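You operate a simulated robot arm through the tools that you are given. There is no shell and no other tool. Be economical: measure what you need, move in short steps, check, and stop when the job is done.

You run a simulated two-armed robot. Do the job below in one go: nothing can be reset, and whatever is moved stays where it is left.

JOB
Pour 200 mL from flask 56 into the marked beaker, tip the rest into the white bowl, cork the flask.
Fine: beaker first, and no dregs in it; lay the cork on the table meanwhile; the flask goes back; the other flasks stay full and corked.

It is judged by the outcome, as a careful person would: the job done as asked, and still so three seconds after it is handed in. It fails if anything else is knocked over, pushed out of place, dropped, spilled or broken.

ROBOT AND FRAMES
Two 7-joint arms with two-finger parallel grippers on one trunk, on a base that drives. Base frame: it is fixed to the floor where the robot stands at the start and does not move with it; the origin is under the middle of the robot, x ahead of it, y to its left, z up. Lengths are in m, angles in degrees, forces in N, time in s.
The left shoulder is at the start at [0.07, 0.163, 1.145], the right one opposite. With the tool pointing down near the work surface each hand reaches from about 0.38 to 0.88 m from the robot's upright axis, wherever it stands, measured 20 degrees to its own side. Places, roughly: table [0.8, -0.3, 0.8]; bottle [-1.25, -1.75, 0.75]; cream jug [-1.25, -1.75, 0.75]; beaker [-1.25, -2, 0.75]; green beaker [-1, -2, 0.75]; clear jug [-1, -2, 0.75]; white jug [-0.75, -2, 0.75]; brown beaker [-0.75, -2, 0.75]. Payload 3.43 kg a hand.
Tool frame (each hand has its own): the origin (TCP) lies between the finger pads and is the grasp point; the fingertips stand 0.034 m ahead of it; z points along the fingers, y is the line along which they close. Largest opening 0.128 m; finger width 0.024, thickness 0.012; the body of the gripper, 0.048 by 0.13 m, starts 0.096 m behind the TCP.
Orientation is that of the tool frame in the base frame, as [roll, pitch, yaw] about the fixed x, y, z axes, in that order (R = Rz(yaw) Ry(pitch) Rx(roll)). With the fingers straight down and closing along the base's y, the tool's x points along the base's -x, its y along +y and its z along -z.

CONTROLS
- The arms move only by the tool step_arm. It takes "left_plan", "right_plan" or both (then of equal length, played together; a hand with none holds still); each is a list of rows, each a list of 3 entries, a list of its own where there are three numbers: the shift along the tool's x, y, z in units of 100 mm (1.0 is 100 mm), then the turn, a rotation vector about the tool's x, y, z in units of 90 degrees (1.0 is 90 degrees), then the gripper command, from -1 (fully open) to 1 (shut), values between in proportion. In form: [[[dx, dy, dz], [ax, ay, az], grip], ...]. A call has 1 to 20 rows; each row is the pose to reach, as a shift and turn from the pose commanded when the call began, along the tool's axes at that moment. A call with a number of a shift or a turn outside -1 to 1 is refused whole. A row lasts 0.2 s, in which the tool goes at most 0.05 m and 8.6 degrees; a call with a longer step from one row to the next is refused whole, and so is a gripper value outside its range. A pose out of reach is approached as far as the arm can. The call stops where the force on the tool passes 40 N (or 10 N more than at its start, if that is more) or the arm is blocked; 0.2 s more then pass. Each finger travels about 0.153 m/s and halts on what it meets, pressing with about 30 N; the grip force reading is that of the motor and also rises with nothing between the fingers. The clock runs only during rows and for 0.2 s after the last one: add rows that repeat a pose to give the fingers time. The reply holds the time, the measured pose of the TCP, the force on the tool along the base axes, the opening and the grip force, in the units named above and with some noise.
- Cameras (640 x 400 px; columns grow to the right, rows downward): "scene" is now at [0.1363, 0.019, 1.3827]; the picture's right is [0.25, -0.97, 0.00], its down [-0.54, -0.14, -0.83] and it looks along [0.80, 0.20, -0.56] (base axes); focal length 232 px, centre (320, 200). "left" rides on the left gripper at [0.076, 0.011, -0.16] in its tool frame; the picture's right is [-0.15, 0.99, 0.00], its down [-0.88, -0.13, -0.46] and it looks along [-0.45, -0.07, 0.89] (tool axes); focal length 234 px, centre (320, 200). "right" rides on the right gripper at [0.076, -0.011, -0.16] in its tool frame; the picture's right is [0.15, 0.99, 0.00], its down [-0.88, 0.13, -0.46] and it looks along [-0.45, 0.07, 0.89] (tool axes); focal length 234 px, centre (320, 200).
- capture(camera): a new picture of that camera. It takes no simulated time.
- raise_lower(by): slides the trunk up (or, below 0, down) by that many m; the arms and the scene camera ride with it, the base frame stays. It gives what a move gives, with no picture.
- steer(legs): drives the robot by 1 to 6 legs, each [ahead, left, turn to the left] in m, m and degrees, along the robot's own axes; the way and the turn of a leg run together, so that a leg with both is an arc; at most 1.5 m and 180 degrees a leg. The arms and the cameras ride along, it lands a little off, and it stops where it bumps. It gives what a move gives.
- aim_head(pan, tilt): turns the head with the scene camera to pan (to the left, within 86 degrees either way) and tilt (down, from -29 to 69), counted from straight ahead of the robot. It gives what a move gives.
- probe_pixels(camera, pixels): for up to 12 pixels [column, row] of the newest picture of that camera ("zoom" is the newest enlarged one), the place [x, y, z] in the base frame of the surface seen there, good to about 0.002 m, but the place of the scene camera against the robot may be out by one fixed shift of up to 0.012 m in any direction. It takes no simulated time.
- enlarge(camera, box): a new picture of the part [left, top, right, bottom] of that camera's present view, enlarged. It takes no simulated time.
- finish_job(): hands the job in; it is judged then, once.

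Work in short steps. Measure before you move; look again where a grasp or a placing could have gone wrong, and mend it. You have 80 turns and 78 pictures in all, those below and enlarged ones among them. Open the grippers and draw the arms clear of the work before you hand the job in, unless the task says otherwise; then end with one line.

The tools are called after "Request:" as name(argument=value, ...) on one line, values as JSON. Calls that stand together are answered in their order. step_arm: Moves the arms, as the interface text tells. Its arguments: {"type":"object","properties":{"left_plan":{"type":"array","items":{"type":"array"}},"right_plan":{"type":"array","items":{"type":"array"}}},"required":[]} The other tools are called the same way: raise_lower (by) slides the trunk up or down; steer (legs) drives the base; aim_head (pan, tilt) turns the head that bears the scene camera; capture (camera) takes a picture; probe_pixels (camera, pixels) gives the place of the surface under pixels of a picture; enlarge (camera, box) takes an enlarged picture of a part of a camera's view; finish_job () hands the job in.

At the start:

```text
time_s: 0.0
left_eef_pos: [0.5587, 0.3453, 1.1839]
left_tcp_rot: [-180.0, 0.0, -179.9]
left_force: [-0.5, -0.3, -0.1]
left_gripper_width: 0.1279
left_grasp_force: 0.1
right_eef_pos: [0.4948, -0.1654, 1.2376]
right_tcp_rot: [-179.9, 0.0, 180.0]
right_force: [0.2, -0.2, 0.4]
right_gripper_width: 0.1281
right_grasp_force: 0.1
trunk travel left (down, up): [-0.625, 0.315]
robot x, y, heading: [-0.0047, 0.0017, -0.2]
head pan, tilt: [14.3, 34.1]
```

scene: 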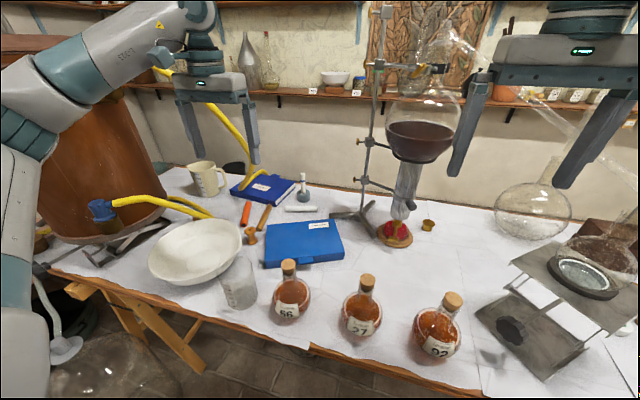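
right: 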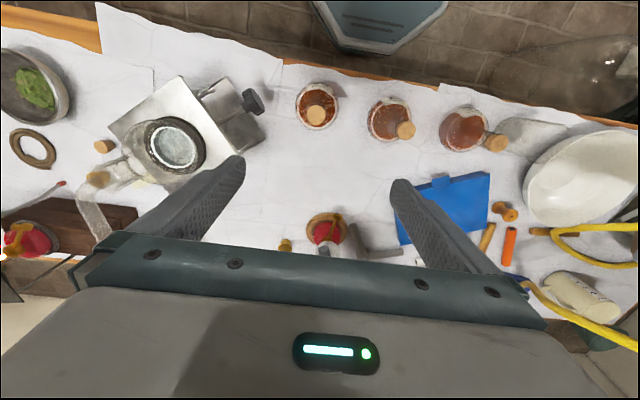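
left: 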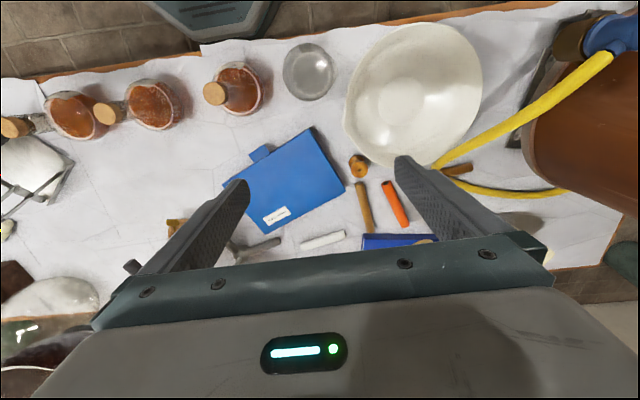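

The scene shows three corked flasks near (290,290), (362,305), (438,325), a beaker at (238,283) and a white bowl at (196,250). I'll enlarge the labels and beaker.

Request:
enlarge(camera="scene", box=[200, 230, 360, 330])

Request:
enlarge(camera="scene", box=[320, 260, 480, 360])

```text
4.00 times, centred on (280, 280) of scene
```

zoom: 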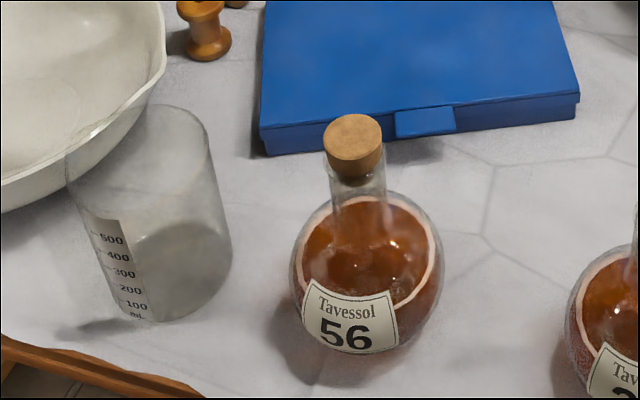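

```text
4.00 times, centred on (400, 310) of scene
```

zoom: 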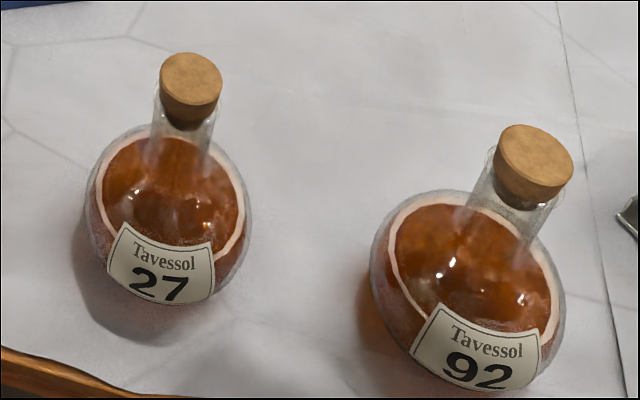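

Flask 56 is the leftmost one and the beaker with the scale is left of it. I measure the positions in the scene picture.

Request:
probe_pixels(camera="scene", pixels=[[288, 265], [289, 275], [291, 312], [276, 300], [309, 298], [240, 290], [235, 259], [255, 262], [220, 272], [193, 260], [242, 235], [150, 262]])

Request:
probe_pixels(camera="left", pixels=[[214, 93], [207, 93], [224, 93], [237, 105], [262, 90], [308, 78], [308, 46], [333, 70], [284, 75], [402, 98], [346, 98], [482, 80]])

Request:
enlarge(camera="left", box=[180, 30, 340, 130])

```text
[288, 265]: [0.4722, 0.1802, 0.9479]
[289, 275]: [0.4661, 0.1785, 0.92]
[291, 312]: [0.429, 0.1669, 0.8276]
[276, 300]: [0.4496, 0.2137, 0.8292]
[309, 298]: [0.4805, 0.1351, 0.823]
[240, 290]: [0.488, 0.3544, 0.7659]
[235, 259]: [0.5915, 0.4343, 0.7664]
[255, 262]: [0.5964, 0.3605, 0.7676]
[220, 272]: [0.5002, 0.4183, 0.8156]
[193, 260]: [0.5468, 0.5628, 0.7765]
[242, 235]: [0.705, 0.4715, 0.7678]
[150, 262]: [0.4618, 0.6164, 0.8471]
```

```text
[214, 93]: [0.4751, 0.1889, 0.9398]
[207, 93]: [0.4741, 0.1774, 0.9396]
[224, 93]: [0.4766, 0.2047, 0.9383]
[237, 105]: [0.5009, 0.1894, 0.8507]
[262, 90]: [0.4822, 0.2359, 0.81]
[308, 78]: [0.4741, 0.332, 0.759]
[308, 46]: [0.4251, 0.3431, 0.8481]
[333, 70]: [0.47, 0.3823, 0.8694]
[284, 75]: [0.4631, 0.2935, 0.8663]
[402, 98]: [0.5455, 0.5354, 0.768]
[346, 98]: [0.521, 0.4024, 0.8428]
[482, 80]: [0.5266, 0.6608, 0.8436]
```

```text
4.00 times, centred on (260, 80) of left
```

zoom: 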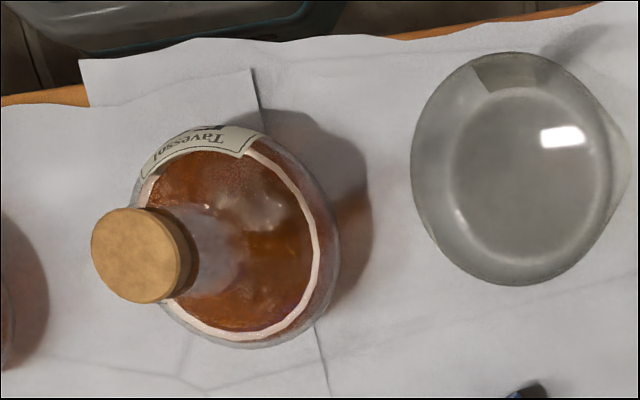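

Flask 56's axis is near (0.474, 0.19), its cork top at z≈0.94. The beaker is at (0.472, 0.337) with its rim at z≈0.868, and the bowl is at about (0.54, 0.53) with its rim at z≈0.845. I back up 0.2 m so a horizontal left hand has room to take the neck, then look again.

Request:
steer(legs=[[-0.2, 0, 0]])

Request:
aim_head(pan=20, tilt=34)

Request:
capture(camera="scene")

Request:
capture(camera="left")

```text
time_s: 1.6
left_eef_pos: [0.3581, 0.3442, 1.184]
left_tcp_rot: [180.0, 0.0, 179.9]
left_force: [0.5, 0.3, -0.4]
left_gripper_width: 0.1278
left_grasp_force: 0.1
right_eef_pos: [0.293, -0.1664, 1.2367]
right_tcp_rot: [-180.0, 0.0, 179.7]
right_force: [0.6, -0.6, 0.8]
right_gripper_width: 0.128
right_grasp_force: 0.0
trunk travel left (down, up): [-0.625, 0.315]
robot x, y, heading: [-0.1997, 0.0034, 0.1]
head pan, tilt: [14.3, 34.1]
```

```text
time_s: 2.3
left_eef_pos: [0.3585, 0.3433, 1.1839]
left_tcp_rot: [180.0, 0.0, 179.8]
left_force: [0.2, -0.1, -0.4]
left_gripper_width: 0.1282
left_grasp_force: 0.1
right_eef_pos: [0.2923, -0.1657, 1.2386]
right_tcp_rot: [-180.0, 0.0, 179.9]
right_force: [0.0, 0.3, -0.4]
right_gripper_width: 0.1282
right_grasp_force: 0.0
trunk travel left (down, up): [-0.625, 0.315]
robot x, y, heading: [-0.1996, 0.0027, -0.2]
head pan, tilt: [20.0, 34.0]
```

```text
71 pictures are left
```

scene: 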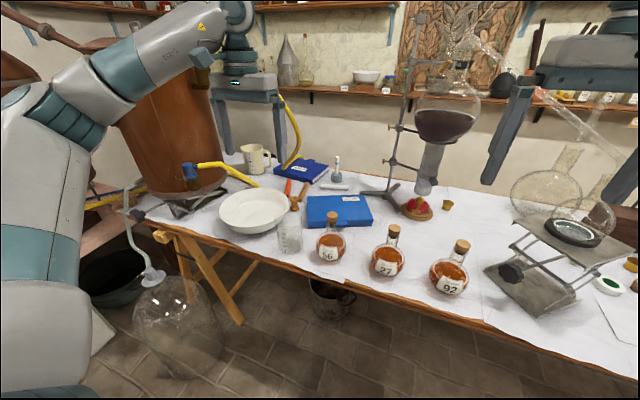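

```text
70 pictures are left
```

left: 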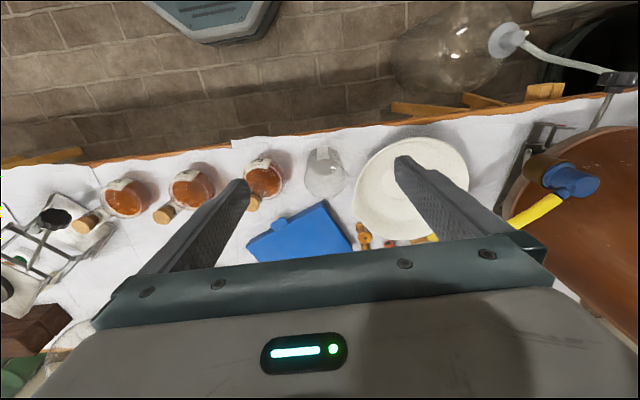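

Base moved without trouble. I enlarge the flask and beaker in the scene view for finer heights.

Request:
enlarge(camera="scene", box=[264, 200, 360, 260])

```text
6.67 times, centred on (312, 230) of scene
```

zoom: 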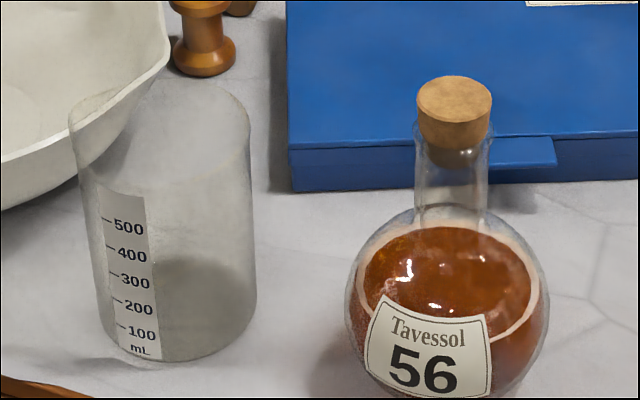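

Request:
probe_pixels(camera="zoom", pixels=[[455, 95], [452, 138], [427, 160], [450, 185], [450, 210], [347, 300], [549, 300], [130, 255], [130, 307], [130, 332], [72, 120], [249, 130]])

```text
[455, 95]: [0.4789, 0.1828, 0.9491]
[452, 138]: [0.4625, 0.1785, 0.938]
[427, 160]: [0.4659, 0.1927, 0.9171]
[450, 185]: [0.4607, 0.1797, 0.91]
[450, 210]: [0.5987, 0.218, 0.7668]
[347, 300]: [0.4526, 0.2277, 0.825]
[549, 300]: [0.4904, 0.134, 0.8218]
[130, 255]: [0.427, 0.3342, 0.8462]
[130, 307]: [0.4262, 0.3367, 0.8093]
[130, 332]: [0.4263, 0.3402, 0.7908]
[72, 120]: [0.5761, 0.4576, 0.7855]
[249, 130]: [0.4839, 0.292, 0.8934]
```

The marks lie 18.4 mm per 100 mL, and the 200 mark is at z≈0.801 after correcting the scene camera's +8 mm. The neck is free from about 0.87 to 0.925. I turn the left hand to point forward while coming down toward y=0.24 at z≈1.08.

Request:
step_arm(left_plan=[[[0.0, -0.08, 0.08], [0, -0.083, 0], -0.5], [[0.0, -0.16, 0.16], [0, -0.167, 0], 0.1], [[0.0, -0.25, 0.25], [0, -0.25, 0], 0.1], [[0.05, -0.33, 0.33], [0, -0.333, 0], 0.1], [[0.1, -0.42, 0.42], [0, -0.417, 0], 0.1], [[0.1, -0.5, 0.5], [0, -0.5, 0], 0.1], [[0.1, -0.58, 0.58], [0, -0.583, 0], 0.1], [[0.15, -0.67, 0.67], [0, -0.667, 0], 0.1], [[0.2, -0.75, 0.75], [0, -0.75, 0], 0.1], [[0.2, -0.83, 0.83], [0, -0.833, 0], 0.1], [[0.2, -0.92, 0.92], [0, -0.917, 0], 0.1], [[0.2, -1.0, 1.0], [0, -1.0, 0], 0.1], [[0.2, -1.0, 1.0], [0, -1.0, 0], 0.1]])

Request:
capture(camera="scene")

```text
time_s: 5.1
left_eef_pos: [0.4121, 0.2652, 1.1074]
left_tcp_rot: [-179.7, 77.2, 180.0]
left_force: [0.3, 0.5, 0.5]
left_gripper_width: 0.0576
left_grasp_force: 0.1
left hand out of reach, approached as far as the arm can: row 8, 9, 10, 11, 12, 13
right_eef_pos: [0.2935, -0.1666, 1.2385]
right_tcp_rot: [-179.9, -0.1, 179.8]
right_force: [-0.3, 0.6, -0.5]
right_gripper_width: 0.1281
right_grasp_force: 0.1
trunk travel left (down, up): [-0.625, 0.315]
robot x, y, heading: [-0.1998, 0.0007, -0.4]
head pan, tilt: [20.0, 34.0]
```

```text
68 pictures are left
```

scene: 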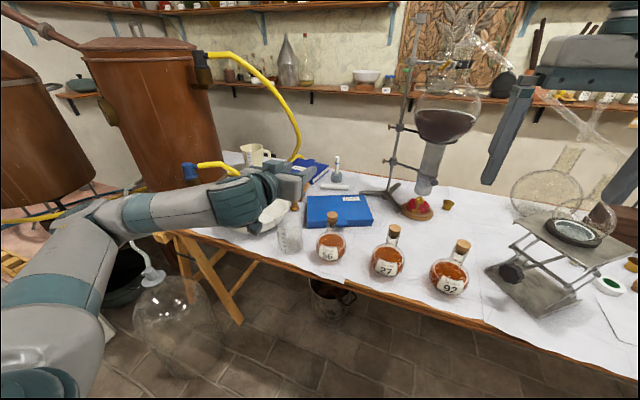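

The horizontal pose was stopped because it is too close to the body. I back up another 0.05 m, then finish levelling the hand.

Request:
steer(legs=[[-0.05, 0, 0]])

```text
time_s: 6.0
left_eef_pos: [0.3626, 0.265, 1.1078]
left_tcp_rot: [-180.0, 77.3, -180.0]
left_force: [-0.1, 0.3, 0.9]
left_gripper_width: 0.0577
left_grasp_force: 0.1
right_eef_pos: [0.2441, -0.1672, 1.2371]
right_tcp_rot: [-180.0, -0.1, 179.8]
right_force: [-0.2, -0.1, 0.7]
right_gripper_width: 0.1281
right_grasp_force: 0.1
trunk travel left (down, up): [-0.625, 0.315]
robot x, y, heading: [-0.2497, -0.0021, -0.5]
head pan, tilt: [20.0, 34.0]
```

I send a null row to find out which commanded pose the arm holds.

Request:
step_arm(left_plan=[[[0, 0, 0], [0, 0, 0], 0.1]])

```text
time_s: 6.4
left_eef_pos: [0.3652, 0.2649, 1.1064]
left_tcp_rot: [-179.9, 77.2, -179.9]
left_force: [0.8, 0.4, -0.8]
left_gripper_width: 0.0574
left_grasp_force: 0.1
right_eef_pos: [0.2465, -0.1674, 1.2357]
right_tcp_rot: [-180.0, -0.2, 179.8]
right_force: [0.3, -0.5, -1.0]
right_gripper_width: 0.1281
right_grasp_force: 0.1
trunk travel left (down, up): [-0.625, 0.315]
robot x, y, heading: [-0.2457, 0.0025, -0.2]
head pan, tilt: [20.0, 34.0]
```

The commanded pose equals the reached one. I level the hand and go to y≈0.19, z≈1.0.

Request:
step_arm(left_plan=[[[0.24, -0.19, 0.07], [0, -0.035, 0], 0.1], [[0.48, -0.38, 0.13], [0, -0.07, 0], 0.1], [[0.72, -0.57, 0.2], [0, -0.105, 0], 0.1], [[0.96, -0.75, 0.27], [0, -0.142, 0], 0.1], [[0.96, -0.75, 0.27], [0, -0.142, 0], 0.1]])

Request:
capture(camera="scene")

Request:
capture(camera="left")

```text
time_s: 7.6
left_eef_pos: [0.3587, 0.1865, 1.0799]
left_tcp_rot: [-158.1, 72.4, -162.4]
left_force: [0.2, 0.0, 0.3]
left_gripper_width: 0.0576
left_grasp_force: 0.1
left hand out of reach, approached as far as the arm can: row 1, 2, 3, 4, 5
right_eef_pos: [0.2432, -0.1671, 1.2392]
right_tcp_rot: [-180.0, 0.0, 179.8]
right_force: [-0.1, -0.2, 0.9]
right_gripper_width: 0.1279
right_grasp_force: 0.0
trunk travel left (down, up): [-0.625, 0.315]
robot x, y, heading: [-0.249, -0.004, -0.0]
head pan, tilt: [20.0, 34.0]
```

```text
67 pictures are left
```

scene: 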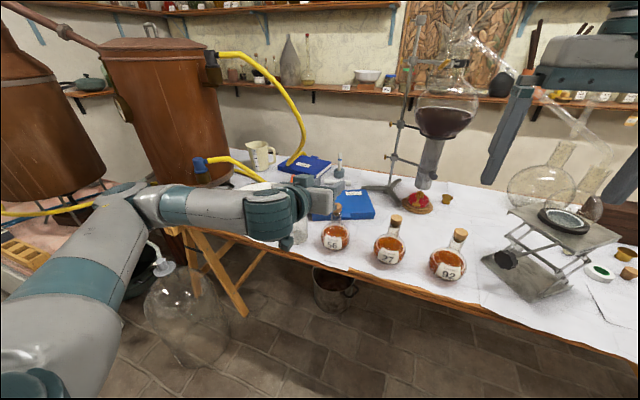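

```text
66 pictures are left
```

left: 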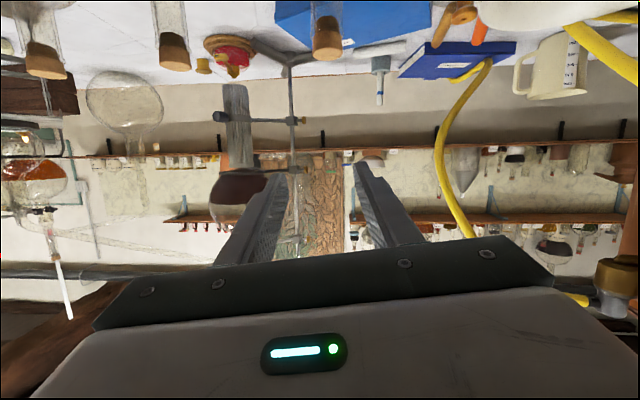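

The hand ended at (0.359, 0.187, 1.08), pointing forward and 16° down, limited by closeness to the body. I use a 30° downward pitch instead and move further out to (0.41, 0.19, 1.0).

Request:
step_arm(left_plan=[[[0.2, 0.05, 0.23], [-0.021, 0.05, 0.017], 0.1], [[0.4, 0.1, 0.46], [-0.042, 0.1, 0.034], 0.1], [[0.616, 0.149, 0.7], [-0.063, 0.149, 0.052], 0.1], [[0.616, 0.149, 0.7], [-0.063, 0.149, 0.052], 0.1]])

```text
time_s: 8.6
left_eef_pos: [0.4068, 0.1912, 1.0033]
left_tcp_rot: [179.7, 59.8, 179.7]
left_force: [-0.4, 0.3, 0.2]
left_gripper_width: 0.0577
left_grasp_force: 0.1
right_eef_pos: [0.2427, -0.1665, 1.237]
right_tcp_rot: [180.0, 0.0, 179.7]
right_force: [-0.4, -0.6, 0.1]
right_gripper_width: 0.128
right_grasp_force: 0.0
trunk travel left (down, up): [-0.625, 0.315]
robot x, y, heading: [-0.2486, -0.0023, -0.1]
head pan, tilt: [20.0, 34.0]
```

That pose was reached exactly. Before touching the flask I dry-test the 100° pour tilt about the base x axis, at a safe height over the beaker side.

Request:
step_arm(left_plan=[[[-0.02, 0.07, 0.03], [0.0427, 0, -0.0738], 0.1], [[-0.04, 0.14, 0.07], [0.0854, 0, -0.1477], 0.1], [[-0.06, 0.21, 0.1], [0.128, 0, -0.2215], 0.1], [[-0.08, 0.28, 0.13], [0.171, 0, -0.295], 0.1], [[-0.1, 0.35, 0.17], [0.2135, 0, -0.369], 0.1], [[-0.12, 0.42, 0.2], [0.256, 0, -0.443], 0.1], [[-0.14, 0.49, 0.24], [0.299, 0, -0.517], 0.1], [[-0.16, 0.56, 0.28], [0.3415, 0, -0.591], 0.1], [[-0.18, 0.63, 0.3], [0.384, 0, -0.665], 0.1], [[-0.2, 0.7, 0.34], [0.427, 0, -0.738], 0.1], [[-0.22, 0.77, 0.37], [0.47, 0, -0.812], 0.1], [[-0.24, 0.84, 0.4], [0.512, 0, -0.886], 0.1], [[-0.25, 0.9, 0.43], [0.555, 0, -0.96], 0.1], [[-0.25, 0.9, 0.43], [0.555, 0, -0.96], 0.1]])

Request:
capture(camera="scene")

```text
time_s: 11.6
left_eef_pos: [0.455, 0.2822, 1.0015]
left_tcp_rot: [-85.1, -8.5, -120.5]
left_force: [0.0, -0.6, -0.8]
left_gripper_width: 0.0579
left_grasp_force: 0.1
right_eef_pos: [0.2432, -0.166, 1.2365]
right_tcp_rot: [180.0, 0.0, 180.0]
right_force: [0.2, -0.1, 0.1]
right_gripper_width: 0.128
right_grasp_force: 0.0
trunk travel left (down, up): [-0.625, 0.315]
robot x, y, heading: [-0.2496, 0.0016, -0.1]
head pan, tilt: [20.0, 34.0]
```

```text
65 pictures are left
```

scene: 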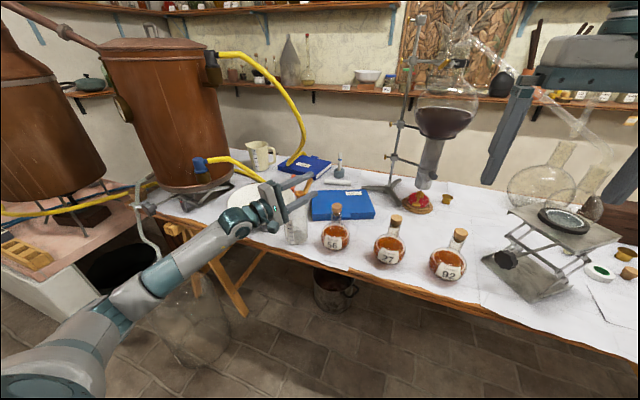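

The tilt works. I also test going on to 150° over the bowl side, for emptying.

Request:
step_arm(left_plan=[[[-0.14, -0.06, 0.0], [0.04, 0, -0.069], 0.1], [[-0.28, -0.13, 0.0], [0.08, 0, -0.137], 0.1], [[-0.42, -0.19, 0.0], [0.119, 0, -0.206], 0.1], [[-0.56, -0.26, 0.0], [0.159, 0, -0.274], 0.1], [[-0.7, -0.32, 0.0], [0.199, 0, -0.343], 0.1], [[-0.84, -0.39, 0.0], [0.238, 0, -0.411], 0.1], [[-0.97, -0.45, 0.0], [0.278, 0, -0.48], 0.1], [[-0.97, -0.45, 0.0], [0.278, 0, -0.48], 0.1]])

```text
time_s: 13.4
left_eef_pos: [0.5054, 0.3721, 1.0324]
left_tcp_rot: [-49.3, -48.4, -139.0]
left_force: [0.2, 0.2, 0.1]
left_gripper_width: 0.0578
left_grasp_force: 0.0
right_eef_pos: [0.244, -0.1664, 1.2375]
right_tcp_rot: [180.0, 0.0, 179.7]
right_force: [-1.0, 0.0, -0.2]
right_gripper_width: 0.128
right_grasp_force: 0.0
trunk travel left (down, up): [-0.625, 0.315]
robot x, y, heading: [-0.2529, 0.005, 0.1]
head pan, tilt: [20.0, 34.0]
```

150° is reachable too. I return upright in two calls.

Request:
step_arm(left_plan=[[[0.06, 0.087, 0], [-0.0463, 0, 0.0802], 0.1], [[0.12, 0.173, 0], [-0.0926, 0, 0.1604], 0.1], [[0.18, 0.26, -0.01], [-0.139, 0, 0.2406], 0.1], [[0.24, 0.347, -0.015], [-0.185, 0, 0.321], 0.1], [[0.3, 0.433, -0.02], [-0.2315, 0, 0.401], 0.1], [[0.36, 0.52, -0.025], [-0.278, 0, 0.481], 0.1], [[0.42, 0.607, -0.03], [-0.324, 0, 0.561], 0.1], [[0.48, 0.693, -0.03], [-0.3704, 0, 0.6415], 0.1], [[0.54, 0.78, -0.035], [-0.4167, 0, 0.7217], 0.1], [[0.54, 0.78, -0.035], [-0.4167, 0, 0.7217], 0.1]])

Request:
step_arm(left_plan=[[[0.094, -0.017, -0.035], [-0.0463, 0, 0.0802], 0.1], [[0.19, -0.035, -0.07], [-0.0926, 0, 0.1604], 0.1], [[0.28, -0.05, -0.105], [-0.139, 0, 0.2406], 0.1], [[0.38, -0.07, -0.14], [-0.185, 0, 0.321], 0.1], [[0.47, -0.085, -0.175], [-0.2315, 0, 0.401], 0.1], [[0.57, -0.1, -0.21], [-0.278, 0, 0.481], 0.1], [[0.66, -0.12, -0.245], [-0.324, 0, 0.561], 0.1], [[0.76, -0.14, -0.28], [-0.3704, 0, 0.6415], 0.1], [[0.85, -0.155, -0.316], [-0.4167, 0, 0.7217], 0.1], [[0.85, -0.155, -0.316], [-0.4167, 0, 0.7217], 0.1]])

Request:
capture(camera="left")

```text
time_s: 15.6
left_eef_pos: [0.4754, 0.2809, 1.0293]
left_tcp_rot: [-97.9, 13.4, -120.9]
left_force: [0.4, 0.3, 0.7]
left_gripper_width: 0.0577
left_grasp_force: 0.1
right_eef_pos: [0.244, -0.165, 1.2377]
right_tcp_rot: [179.9, 0.0, 179.9]
right_force: [-0.4, 0.0, 1.3]
right_gripper_width: 0.1278
right_grasp_force: 0.0
trunk travel left (down, up): [-0.625, 0.315]
robot x, y, heading: [-0.2514, -0.0021, 0.2]
head pan, tilt: [20.0, 34.0]
```

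```text
time_s: 17.8
left_eef_pos: [0.405, 0.2219, 1.0293]
left_tcp_rot: [179.3, 60.2, 179.2]
left_force: [-0.7, 0.9, -0.2]
left_gripper_width: 0.0577
left_grasp_force: 0.1
right_eef_pos: [0.2432, -0.1661, 1.2374]
right_tcp_rot: [180.0, 0.0, 179.8]
right_force: [0.6, 0.0, -0.5]
right_gripper_width: 0.1277
right_grasp_force: 0.0
trunk travel left (down, up): [-0.625, 0.315]
robot x, y, heading: [-0.2507, -0.0004, -0.2]
head pan, tilt: [20.0, 34.0]
```

```text
64 pictures are left
```

left: 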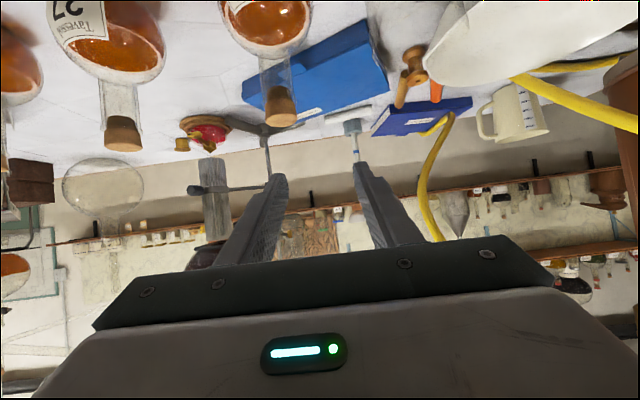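

Upright again; the left view shows flask 56's cork at (281,105) and its neck at (275,72). I probe it here to refine the axis.

Request:
probe_pixels(camera="left", pixels=[[281, 95], [267, 105], [294, 103], [279, 118], [281, 125], [277, 72], [264, 72], [288, 70], [270, 40], [278, 86]])

Request:
enlarge(camera="left", box=[216, 0, 344, 130])

```text
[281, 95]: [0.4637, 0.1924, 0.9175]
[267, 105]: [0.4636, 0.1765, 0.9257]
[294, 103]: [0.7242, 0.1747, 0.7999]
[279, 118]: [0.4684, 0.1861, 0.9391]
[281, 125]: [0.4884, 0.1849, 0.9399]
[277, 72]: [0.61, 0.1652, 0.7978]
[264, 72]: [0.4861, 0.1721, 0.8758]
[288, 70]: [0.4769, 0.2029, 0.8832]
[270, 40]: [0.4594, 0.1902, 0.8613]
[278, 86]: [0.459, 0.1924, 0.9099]
```

```text
3.08 times, centred on (280, 65) of left
```

zoom: 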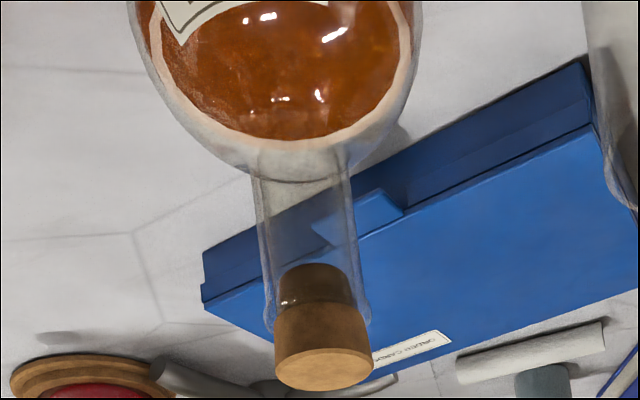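

Axis ≈ (0.475, 0.1885), with the neck clear from 0.872 to 0.918. I go to the pre-grasp point 90 mm back along the hand.

Request:
step_arm(left_plan=[[[0.28, -0.11, 0.11], [0, 0, 0], 0.1], [[0.57, -0.22, 0.23], [0, 0, 0], 0.1], [[0.853, -0.335, 0.342], [0, 0, 0], 0.1], [[0.853, -0.335, 0.342], [0, 0, 0], 0.1]])

Request:
capture(camera="left")

```text
time_s: 18.8
left_eef_pos: [0.3933, 0.1887, 0.9403]
left_tcp_rot: [179.3, 60.1, 179.3]
left_force: [0.0, -1.1, 0.4]
left_gripper_width: 0.0577
left_grasp_force: 0.0
right_eef_pos: [0.2435, -0.167, 1.2365]
right_tcp_rot: [-180.0, 0.0, 179.9]
right_force: [-0.2, 0.0, -0.2]
right_gripper_width: 0.128
right_grasp_force: 0.2
trunk travel left (down, up): [-0.625, 0.315]
robot x, y, heading: [-0.2454, 0.0016, -0.3]
head pan, tilt: [20.0, 34.0]
```

```text
62 pictures are left
```

left: 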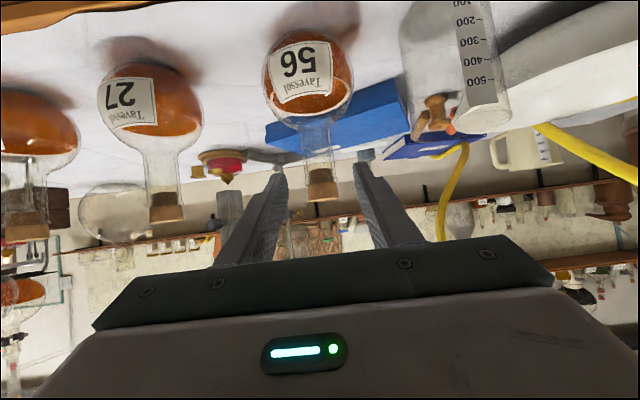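

The neck at (318,140) sits centred between the fingertips at (278,175) and (362,170). I advance 90 mm without closing.

Request:
step_arm(left_plan=[[[0.0, 0, 0.2], [0, 0, 0], 0.1], [[0.0, 0, 0.4], [0, 0, 0], 0.1], [[0.01, 0, 0.6], [0, 0, 0], 0.1], [[0.02, 0, 0.75], [0, 0, 0], 0.1], [[0.025, 0, 0.9], [0, 0, 0], 0.1], [[0.025, 0, 0.9], [0, 0, 0], 0.1]])

Request:
enlarge(camera="scene", box=[264, 190, 392, 270])

Request:
capture(camera="left")

```text
time_s: 20.2
left_eef_pos: [0.4698, 0.1894, 0.892]
left_tcp_rot: [179.2, 59.9, 179.4]
left_force: [1.3, -0.2, -0.2]
left_gripper_width: 0.0578
left_grasp_force: 0.2
right_eef_pos: [0.2441, -0.1665, 1.2366]
right_tcp_rot: [180.0, 0.1, 179.9]
right_force: [0.1, 0.2, -0.5]
right_gripper_width: 0.1281
right_grasp_force: 0.1
trunk travel left (down, up): [-0.625, 0.315]
robot x, y, heading: [-0.2506, 0.0014, 0.0]
head pan, tilt: [20.0, 34.0]
```

```text
5.00 times, centred on (328, 230) of scene
```

zoom: 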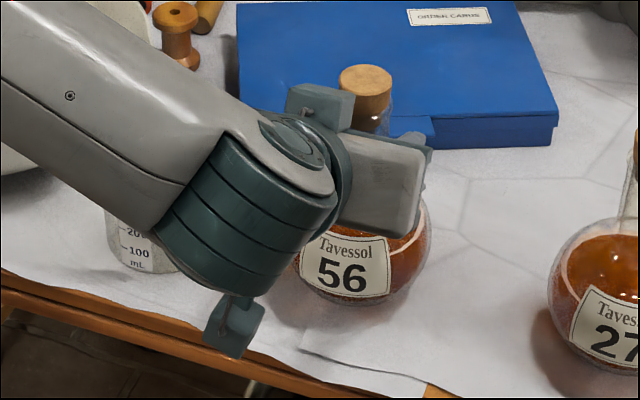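

```text
60 pictures are left
```

left: 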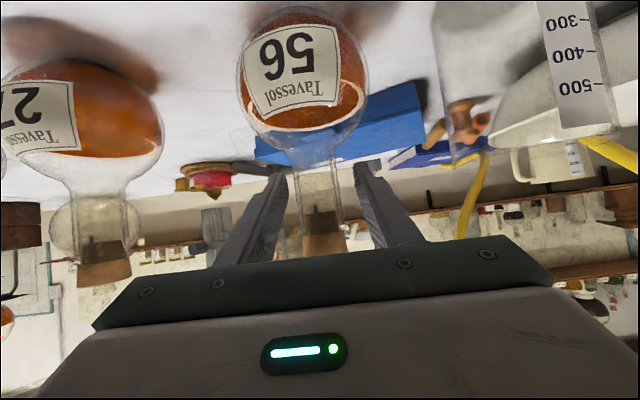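

The neck is between the fingers at (320,190). I close the left gripper.

Request:
step_arm(left_plan=[[[0, 0, 0], [0, 0, 0], 0.4], [[0, 0, 0], [0, 0, 0], 0.7], [[0, 0, 0], [0, 0, 0], 1], [[0, 0, 0], [0, 0, 0], 1]])

Request:
capture(camera="left")

```text
time_s: 21.2
left_eef_pos: [0.4699, 0.1876, 0.8905]
left_tcp_rot: [179.3, 59.9, 179.3]
left_force: [1.5, -2.3, 0.6]
left_gripper_width: 0.0346
left_grasp_force: 30.1
right_eef_pos: [0.2435, -0.1682, 1.2363]
right_tcp_rot: [-179.9, 0.0, 179.9]
right_force: [-0.5, 0.1, -0.5]
right_gripper_width: 0.1279
right_grasp_force: 0.1
trunk travel left (down, up): [-0.625, 0.315]
robot x, y, heading: [-0.2502, 0.0002, -0.2]
head pan, tilt: [20.0, 34.0]
```

```text
59 pictures are left
```

left: 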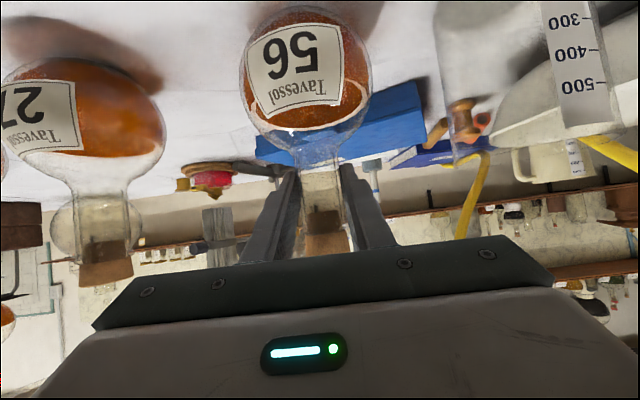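

The neck is held (width 0.0346, force 30 N). I bring the right hand above the cork at (0.475, 0.188), in several 100 mm legs, staying at z≥1.10.

Request:
step_arm(right_plan=[[[-0.2, 0.25, 0.12], [0, 0, 0], 0], [[-0.4, 0.5, 0.25], [0, 0, 0], 0], [[-0.6, 0.75, 0.37], [0, 0, 0], 0], [[-0.8, 1.0, 0.5], [0, 0, 0], 0]])

Request:
step_arm(right_plan=[[[-0.2, 0.25, 0.12], [0, 0, 0], 0], [[-0.4, 0.5, 0.25], [0, 0, 0], 0], [[-0.6, 0.75, 0.37], [0, 0, 0], 0], [[-0.8, 1.0, 0.5], [0, 0, 0], 0]])

Request:
step_arm(right_plan=[[[-0.18, 0.25, 0.09], [0, 0, 0], 0], [[-0.36, 0.5, 0.18], [0, 0, 0], 0], [[-0.54, 0.75, 0.27], [0, 0, 0], 0], [[-0.715, 1.0, 0.365], [0, 0, 0], 0], [[-0.715, 1.0, 0.365], [0, 0, 0], 0]])

Request:
capture(camera="scene")

Request:
capture(camera="right")

```text
time_s: 22.2
left_eef_pos: [0.4697, 0.1896, 0.8926]
left_tcp_rot: [179.3, 59.9, 179.4]
left_force: [-0.5, -1.1, 2.2]
left_gripper_width: 0.0345
left_grasp_force: 29.4
right_eef_pos: [0.3224, -0.0662, 1.1874]
right_tcp_rot: [-179.9, -0.1, 179.9]
right_force: [0.1, 0.5, 0.2]
right_gripper_width: 0.0642
right_grasp_force: 0.1
trunk travel left (down, up): [-0.625, 0.315]
robot x, y, heading: [-0.2513, -0.0017, -0.2]
head pan, tilt: [20.0, 34.0]
```

```text
time_s: 23.2
left_eef_pos: [0.4697, 0.1879, 0.8905]
left_tcp_rot: [179.2, 59.9, 179.5]
left_force: [0.0, -1.8, 2.3]
left_gripper_width: 0.0345
left_grasp_force: 30.1
right_eef_pos: [0.4039, 0.0316, 1.1395]
right_tcp_rot: [-180.0, 0.0, 179.7]
right_force: [0.1, -0.2, -0.4]
right_gripper_width: 0.0641
right_grasp_force: 0.1
trunk travel left (down, up): [-0.625, 0.315]
robot x, y, heading: [-0.2484, -0.0019, 0.0]
head pan, tilt: [20.0, 34.0]
```

```text
time_s: 24.4
left_eef_pos: [0.4692, 0.1881, 0.8917]
left_tcp_rot: [179.0, 59.7, 179.3]
left_force: [-0.1, 2.2, 3.3]
left_gripper_width: 0.0345
left_grasp_force: 29.5
right_eef_pos: [0.4668, 0.1235, 1.1016]
right_tcp_rot: [180.0, 0.0, 179.9]
right_force: [0.3, -0.1, 0.3]
right_gripper_width: 0.064
right_grasp_force: 0.1
right hand out of reach, approached as far as the arm can: row 4, 5
trunk travel left (down, up): [-0.625, 0.315]
robot x, y, heading: [-0.2492, 0.0013, -0.2]
head pan, tilt: [20.0, 34.0]
```

```text
58 pictures are left
```

scene: 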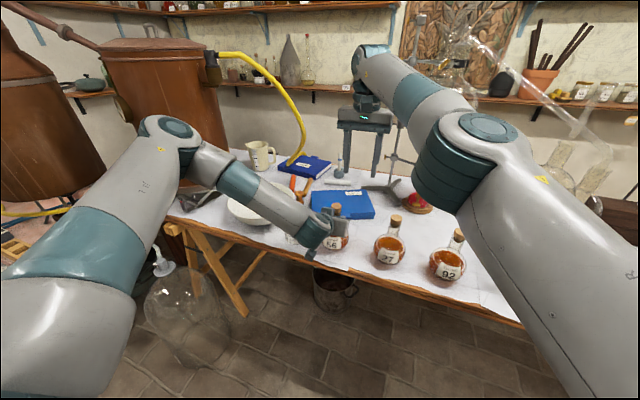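

```text
57 pictures are left
```

right: 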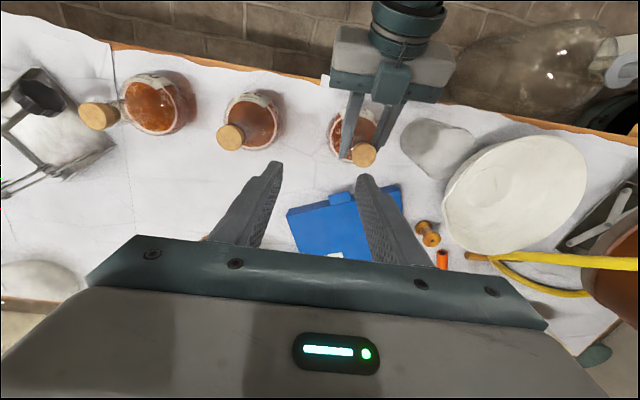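

The right hand reached its limit at y=0.12. Leaning it back 20° toward its shoulder, with a 45° yaw, should bring the cork within reach; I turn it here, well above everything.

Request:
step_arm(right_plan=[[[0, 0, 0], [-0.0125, -0.03, -0.0707], 0], [[0, 0, 0], [-0.025, -0.06, -0.141], 0], [[0, 0, 0], [-0.0374, -0.09, -0.212], 0], [[0, 0, 0], [-0.05, -0.12, -0.283], 0], [[0, 0, 0], [-0.0624, -0.15, -0.353], 0], [[0, 0, 0], [-0.075, -0.18, -0.424], 0], [[0, 0, 0], [-0.0873, -0.2107, -0.4946], 0], [[0, 0, 0], [-0.0873, -0.2107, -0.4946], 0]])

```text
time_s: 26.2
left_eef_pos: [0.469, 0.1885, 0.892]
left_tcp_rot: [179.2, 60.0, 179.4]
left_force: [0.0, -0.5, 2.4]
left_gripper_width: 0.0345
left_grasp_force: 29.6
right_eef_pos: [0.467, 0.1239, 1.1013]
right_tcp_rot: [180.0, 20.1, -135.0]
right_force: [-0.3, -0.3, -0.3]
right_gripper_width: 0.0642
right_grasp_force: 0.0
trunk travel left (down, up): [-0.625, 0.315]
robot x, y, heading: [-0.2511, 0.0018, -0.2]
head pan, tilt: [20.0, 34.0]
```

Orientation reached. I move to just above the cork at (0.475, 0.188, 1.02).

Request:
step_arm(right_plan=[[[-0.07, 0.13, 0.3], [0, 0, 0], 0], [[-0.14, 0.27, 0.6], [0, 0, 0], 0], [[-0.207, 0.399, 0.927], [0, 0, 0], 0], [[-0.207, 0.399, 0.927], [0, 0, 0], 0]])

Request:
capture(camera="right")

Request:
capture(camera="scene")

```text
time_s: 27.2
left_eef_pos: [0.469, 0.1876, 0.8915]
left_tcp_rot: [179.0, 59.9, 179.1]
left_force: [-0.9, 0.0, 3.1]
left_gripper_width: 0.0345
left_grasp_force: 30.2
right_eef_pos: [0.4756, 0.1847, 1.0203]
right_tcp_rot: [179.9, 20.0, -135.1]
right_force: [1.1, -0.5, 0.9]
right_gripper_width: 0.0641
right_grasp_force: 0.0
trunk travel left (down, up): [-0.625, 0.315]
robot x, y, heading: [-0.2527, 0.005, -0.2]
head pan, tilt: [20.0, 34.0]
```

```text
56 pictures are left
```

right: 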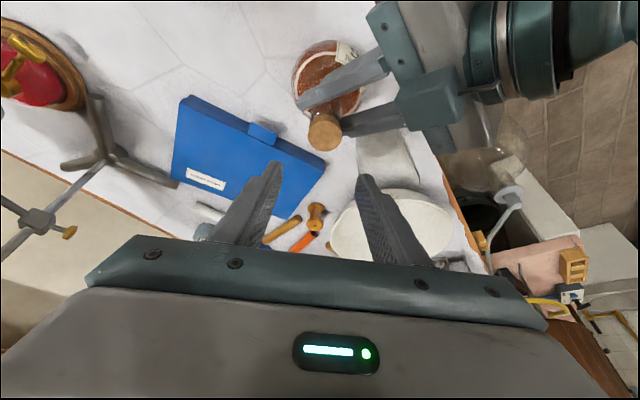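

```text
55 pictures are left
```

scene: 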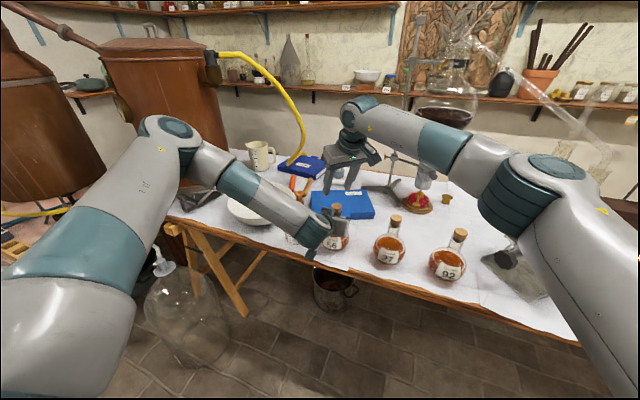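

The cork is at (325,132) in the right view. I probe its outline.

Request:
probe_pixels(camera="right", pixels=[[325, 133], [310, 133], [340, 133], [325, 118], [325, 148]])

```text
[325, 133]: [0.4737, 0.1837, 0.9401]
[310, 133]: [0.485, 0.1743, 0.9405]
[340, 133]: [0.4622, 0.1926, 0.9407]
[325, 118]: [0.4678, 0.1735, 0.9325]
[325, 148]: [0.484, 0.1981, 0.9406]
```

Cork centre ≈ (0.474, 0.1855), top z 0.940. I lower so the fingertips straddle the cork head at z≈0.93.

Request:
step_arm(right_plan=[[[0.07, 0.005, 0.13], [0, 0, 0], 0], [[0.14, 0.01, 0.26], [0, 0, 0], 0], [[0.21, 0.015, 0.39], [0, 0, 0], 0], [[0.28, 0.02, 0.516], [0, 0, 0], 0], [[0.28, 0.02, 0.516], [0, 0, 0], 0]])

Request:
capture(camera="right")

Request:
enlarge(camera="scene", box=[288, 165, 384, 225])

```text
time_s: 28.4
left_eef_pos: [0.4681, 0.1887, 0.8922]
left_tcp_rot: [179.3, 59.9, 179.3]
left_force: [-0.7, -1.2, 2.5]
left_gripper_width: 0.0346
left_grasp_force: 29.8
right_eef_pos: [0.4667, 0.1815, 0.9622]
right_tcp_rot: [179.9, 20.0, -135.2]
right_force: [-0.8, -0.5, -0.1]
right_gripper_width: 0.0641
right_grasp_force: 0.0
trunk travel left (down, up): [-0.625, 0.315]
robot x, y, heading: [-0.2534, -0.0035, -0.3]
head pan, tilt: [20.0, 34.0]
```

```text
54 pictures are left
```

right: 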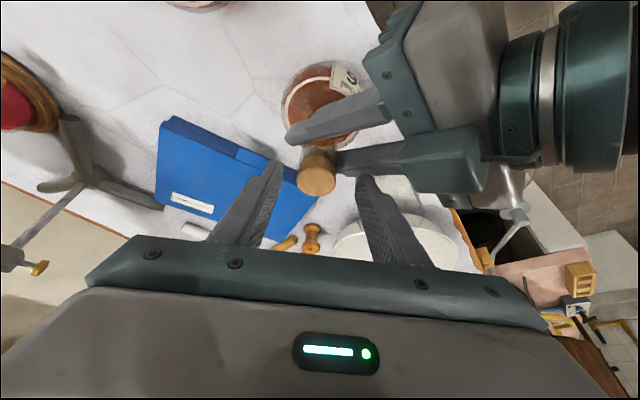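

```text
6.67 times, centred on (336, 195) of scene
```

zoom: 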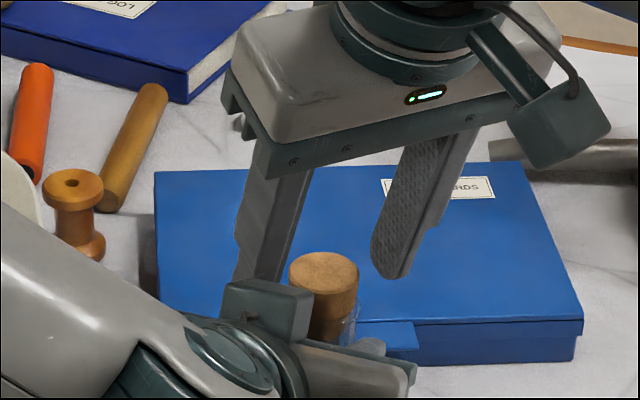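

The cork at (317,170) lies between the fingertips. I lower 4 mm more and close on it.

Request:
step_arm(right_plan=[[[0.014, 0, 0.038], [0, 0, 0], 0], [[0.014, 0, 0.038], [0, 0, 0], 0.3], [[0.014, 0, 0.038], [0, 0, 0], 0.6], [[0.014, 0, 0.038], [0, 0, 0], 0.9], [[0.014, 0, 0.038], [0, 0, 0], 0.9]])

Request:
capture(camera="right")

```text
time_s: 29.6
left_eef_pos: [0.4688, 0.1888, 0.8921]
left_tcp_rot: [179.1, 59.8, 179.3]
left_force: [-14.5, 5.9, 7.0]
left_gripper_width: 0.0345
left_grasp_force: 30.2
right_eef_pos: [0.4689, 0.1802, 0.9598]
right_tcp_rot: [-179.8, 19.9, -135.3]
right_force: [14.9, -7.8, -3.2]
right_gripper_width: 0.0279
right_grasp_force: 29.5
trunk travel left (down, up): [-0.625, 0.315]
robot x, y, heading: [-0.249, 0.0011, -0.1]
head pan, tilt: [20.0, 34.0]
```

```text
52 pictures are left
```

right: 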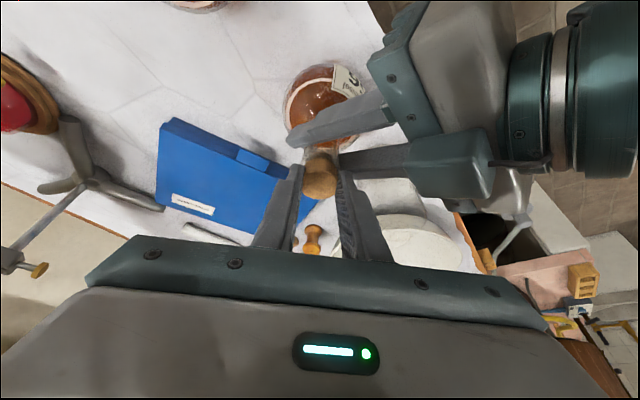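

Cork gripped (0.028 wide). I pull straight up slowly by 50 mm, relieving the sideways load by 1.5 mm.

Request:
step_arm(right_plan=[[[0.014, -0.015, 0.038], [0, 0, 0], 1], [[-0.003, -0.015, -0.047], [0, 0, 0], 1], [[-0.02, -0.015, -0.094], [0, 0, 0], 1], [[-0.051, -0.015, -0.141], [0, 0, 0], 1], [[-0.068, -0.015, -0.188], [0, 0, 0], 1], [[-0.103, -0.015, -0.282], [0, 0, 0], 1], [[-0.137, -0.015, -0.376], [0, 0, 0], 1], [[-0.171, -0.015, -0.47], [0, 0, 0], 1]])

Request:
capture(camera="right")

Request:
enlarge(camera="scene", box=[288, 165, 384, 225])

```text
time_s: 31.4
left_eef_pos: [0.4699, 0.1886, 0.8921]
left_tcp_rot: [179.2, 59.9, 179.3]
left_force: [0.0, 0.2, 1.8]
left_gripper_width: 0.0347
left_grasp_force: 30.6
right_eef_pos: [0.4696, 0.1823, 1.0085]
right_tcp_rot: [-179.9, 20.1, -135.2]
right_force: [0.4, -0.4, 0.7]
right_gripper_width: 0.0281
right_grasp_force: 30.1
trunk travel left (down, up): [-0.625, 0.315]
robot x, y, heading: [-0.2478, 0.0051, -0.1]
head pan, tilt: [20.0, 34.0]
```

```text
51 pictures are left
```

right: 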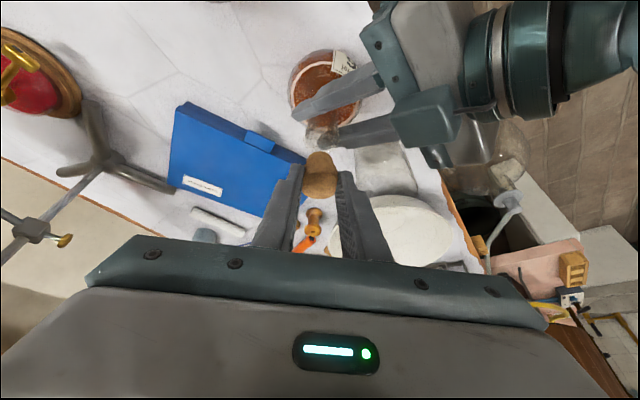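

```text
6.67 times, centred on (336, 195) of scene
```

zoom: 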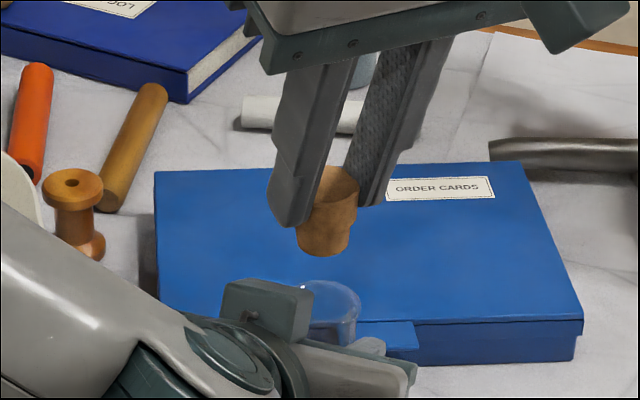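

The cork is free. I pick a clear spot on the table for it; I probe a few table points between the blue box and flask 27.

Request:
probe_pixels(camera="right", pixels=[[180, 102], [303, 152], [250, 60], [220, 30], [190, 70], [110, 130], [75, 100], [180, 183], [320, 152]])

Request:
capture(camera="scene")

```text
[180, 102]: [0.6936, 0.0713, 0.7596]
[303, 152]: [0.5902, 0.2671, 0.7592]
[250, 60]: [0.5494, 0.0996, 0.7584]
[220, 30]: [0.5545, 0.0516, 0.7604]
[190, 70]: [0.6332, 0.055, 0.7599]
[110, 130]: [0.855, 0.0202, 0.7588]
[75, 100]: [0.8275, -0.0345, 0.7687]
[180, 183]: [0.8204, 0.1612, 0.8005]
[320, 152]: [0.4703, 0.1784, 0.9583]
```

```text
49 pictures are left
```

scene: 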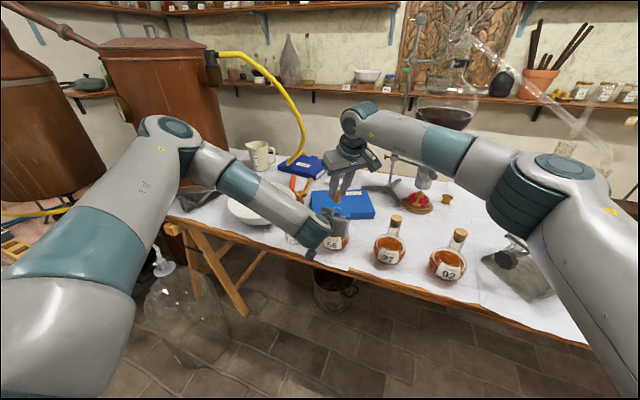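

I locate flasks 27 and 92 to make sure the leaning hand and its camera clear them.

Request:
probe_pixels(camera="scene", pixels=[[397, 220], [459, 234], [390, 262], [447, 277], [420, 240], [440, 215], [475, 225], [484, 262], [345, 218], [415, 208]])

```text
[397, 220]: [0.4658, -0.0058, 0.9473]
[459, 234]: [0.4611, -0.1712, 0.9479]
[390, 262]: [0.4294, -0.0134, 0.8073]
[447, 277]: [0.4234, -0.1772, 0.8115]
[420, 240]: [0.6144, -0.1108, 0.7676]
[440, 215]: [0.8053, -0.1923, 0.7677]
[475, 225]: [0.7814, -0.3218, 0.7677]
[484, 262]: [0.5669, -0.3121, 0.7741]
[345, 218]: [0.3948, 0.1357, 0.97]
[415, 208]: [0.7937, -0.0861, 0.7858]
```

Flask 27 stands at (0.473, 0.0). I'll set the cork at about (0.545, 0.09), with the hand leaning from the −y side so its camera clears flask 27. First I turn and move at height.

Request:
step_arm(right_plan=[[[0.02, -0.15, -0.05], [-0.0285, 0, -0.078], 1], [[0.04, -0.31, -0.09], [-0.057, 0, -0.157], 1], [[0.07, -0.46, -0.13], [-0.0855, 0, -0.235], 1], [[0.09, -0.61, -0.17], [-0.114, 0, -0.313], 1], [[0.11, -0.77, -0.22], [-0.1425, 0, -0.392], 1], [[0.131, -0.92, -0.261], [-0.171, 0, -0.47], 1], [[0.131, -0.92, -0.261], [-0.171, 0, -0.47], 1]])

Request:
capture(camera="right")

```text
time_s: 33.0
left_eef_pos: [0.4693, 0.1915, 0.8922]
left_tcp_rot: [179.4, 59.9, 179.8]
left_force: [1.5, -1.7, 0.4]
left_gripper_width: 0.0346
left_grasp_force: 30.0
right_eef_pos: [0.3931, 0.0779, 0.982]
right_tcp_rot: [-174.5, 20.5, -108.5]
right_force: [0.2, 0.4, -0.3]
right_gripper_width: 0.0281
right_grasp_force: 29.6
right hand out of reach, approached as far as the arm can: row 2, 3, 4, 5, 6, 7
trunk travel left (down, up): [-0.625, 0.315]
robot x, y, heading: [-0.2494, 0.0018, -0.1]
head pan, tilt: [20.0, 34.0]
```

```text
48 pictures are left
```

right: 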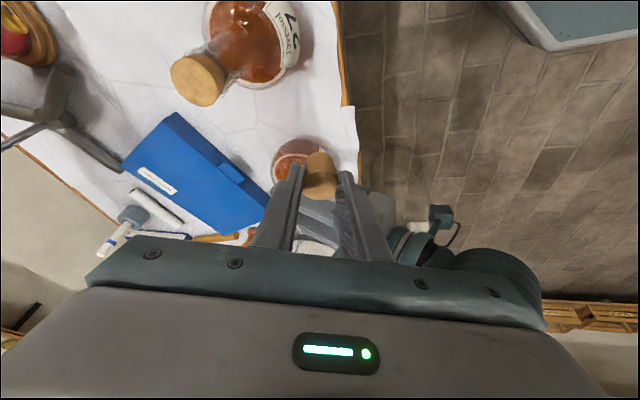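

The wrist could not yaw that far and the hand retreated to (0.393, 0.078, 0.982), touching nothing. I use a yaw of 180° (leaning back toward −x) instead, and will set the cork between and behind flasks 27 and 92. I rise and turn now.

Request:
step_arm(right_plan=[[[0.09, -0.03, -0.22], [0, 0, 0], 1], [[0.18, -0.06, -0.44], [0.022, 0.004, 0.074], 1], [[0.24, -0.12, -0.6], [0.044, 0.008, 0.148], 1], [[0.3, -0.25, -0.75], [0.066, 0.012, 0.222], 1], [[0.338, -0.4, -0.9], [0.088, 0.016, 0.297], 1], [[0.338, -0.5, -0.967], [0.11, 0.02, 0.371], 1], [[0.338, -0.6, -0.967], [0.1326, 0.024, 0.445], 1], [[0.338, -0.7, -0.967], [0.1547, 0.028, 0.519], 1], [[0.338, -0.745, -0.967], [0.177, 0.032, 0.594], 1], [[0.338, -0.745, -0.967], [0.199, 0.036, 0.668], 1], [[0.338, -0.745, -0.967], [0.221, 0.0405, 0.742], 1], [[0.338, -0.745, -0.967], [0.221, 0.0405, 0.742], 1]])

Request:
capture(camera="right")

```text
time_s: 35.6
left_eef_pos: [0.4695, 0.1878, 0.8902]
left_tcp_rot: [179.1, 59.9, 179.3]
left_force: [0.2, 0.3, 1.0]
left_gripper_width: 0.0347
left_grasp_force: 30.2
right_eef_pos: [0.4369, -0.0084, 1.0705]
right_tcp_rot: [179.8, 19.9, 179.6]
right_force: [0.0, 0.2, 0.1]
right_gripper_width: 0.028
right_grasp_force: 29.7
trunk travel left (down, up): [-0.625, 0.315]
robot x, y, heading: [-0.2502, -0.0012, -0.0]
head pan, tilt: [20.0, 34.0]
```

```text
47 pictures are left
```

right: 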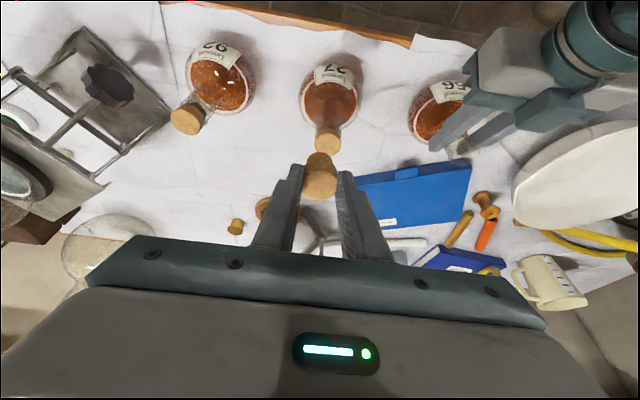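

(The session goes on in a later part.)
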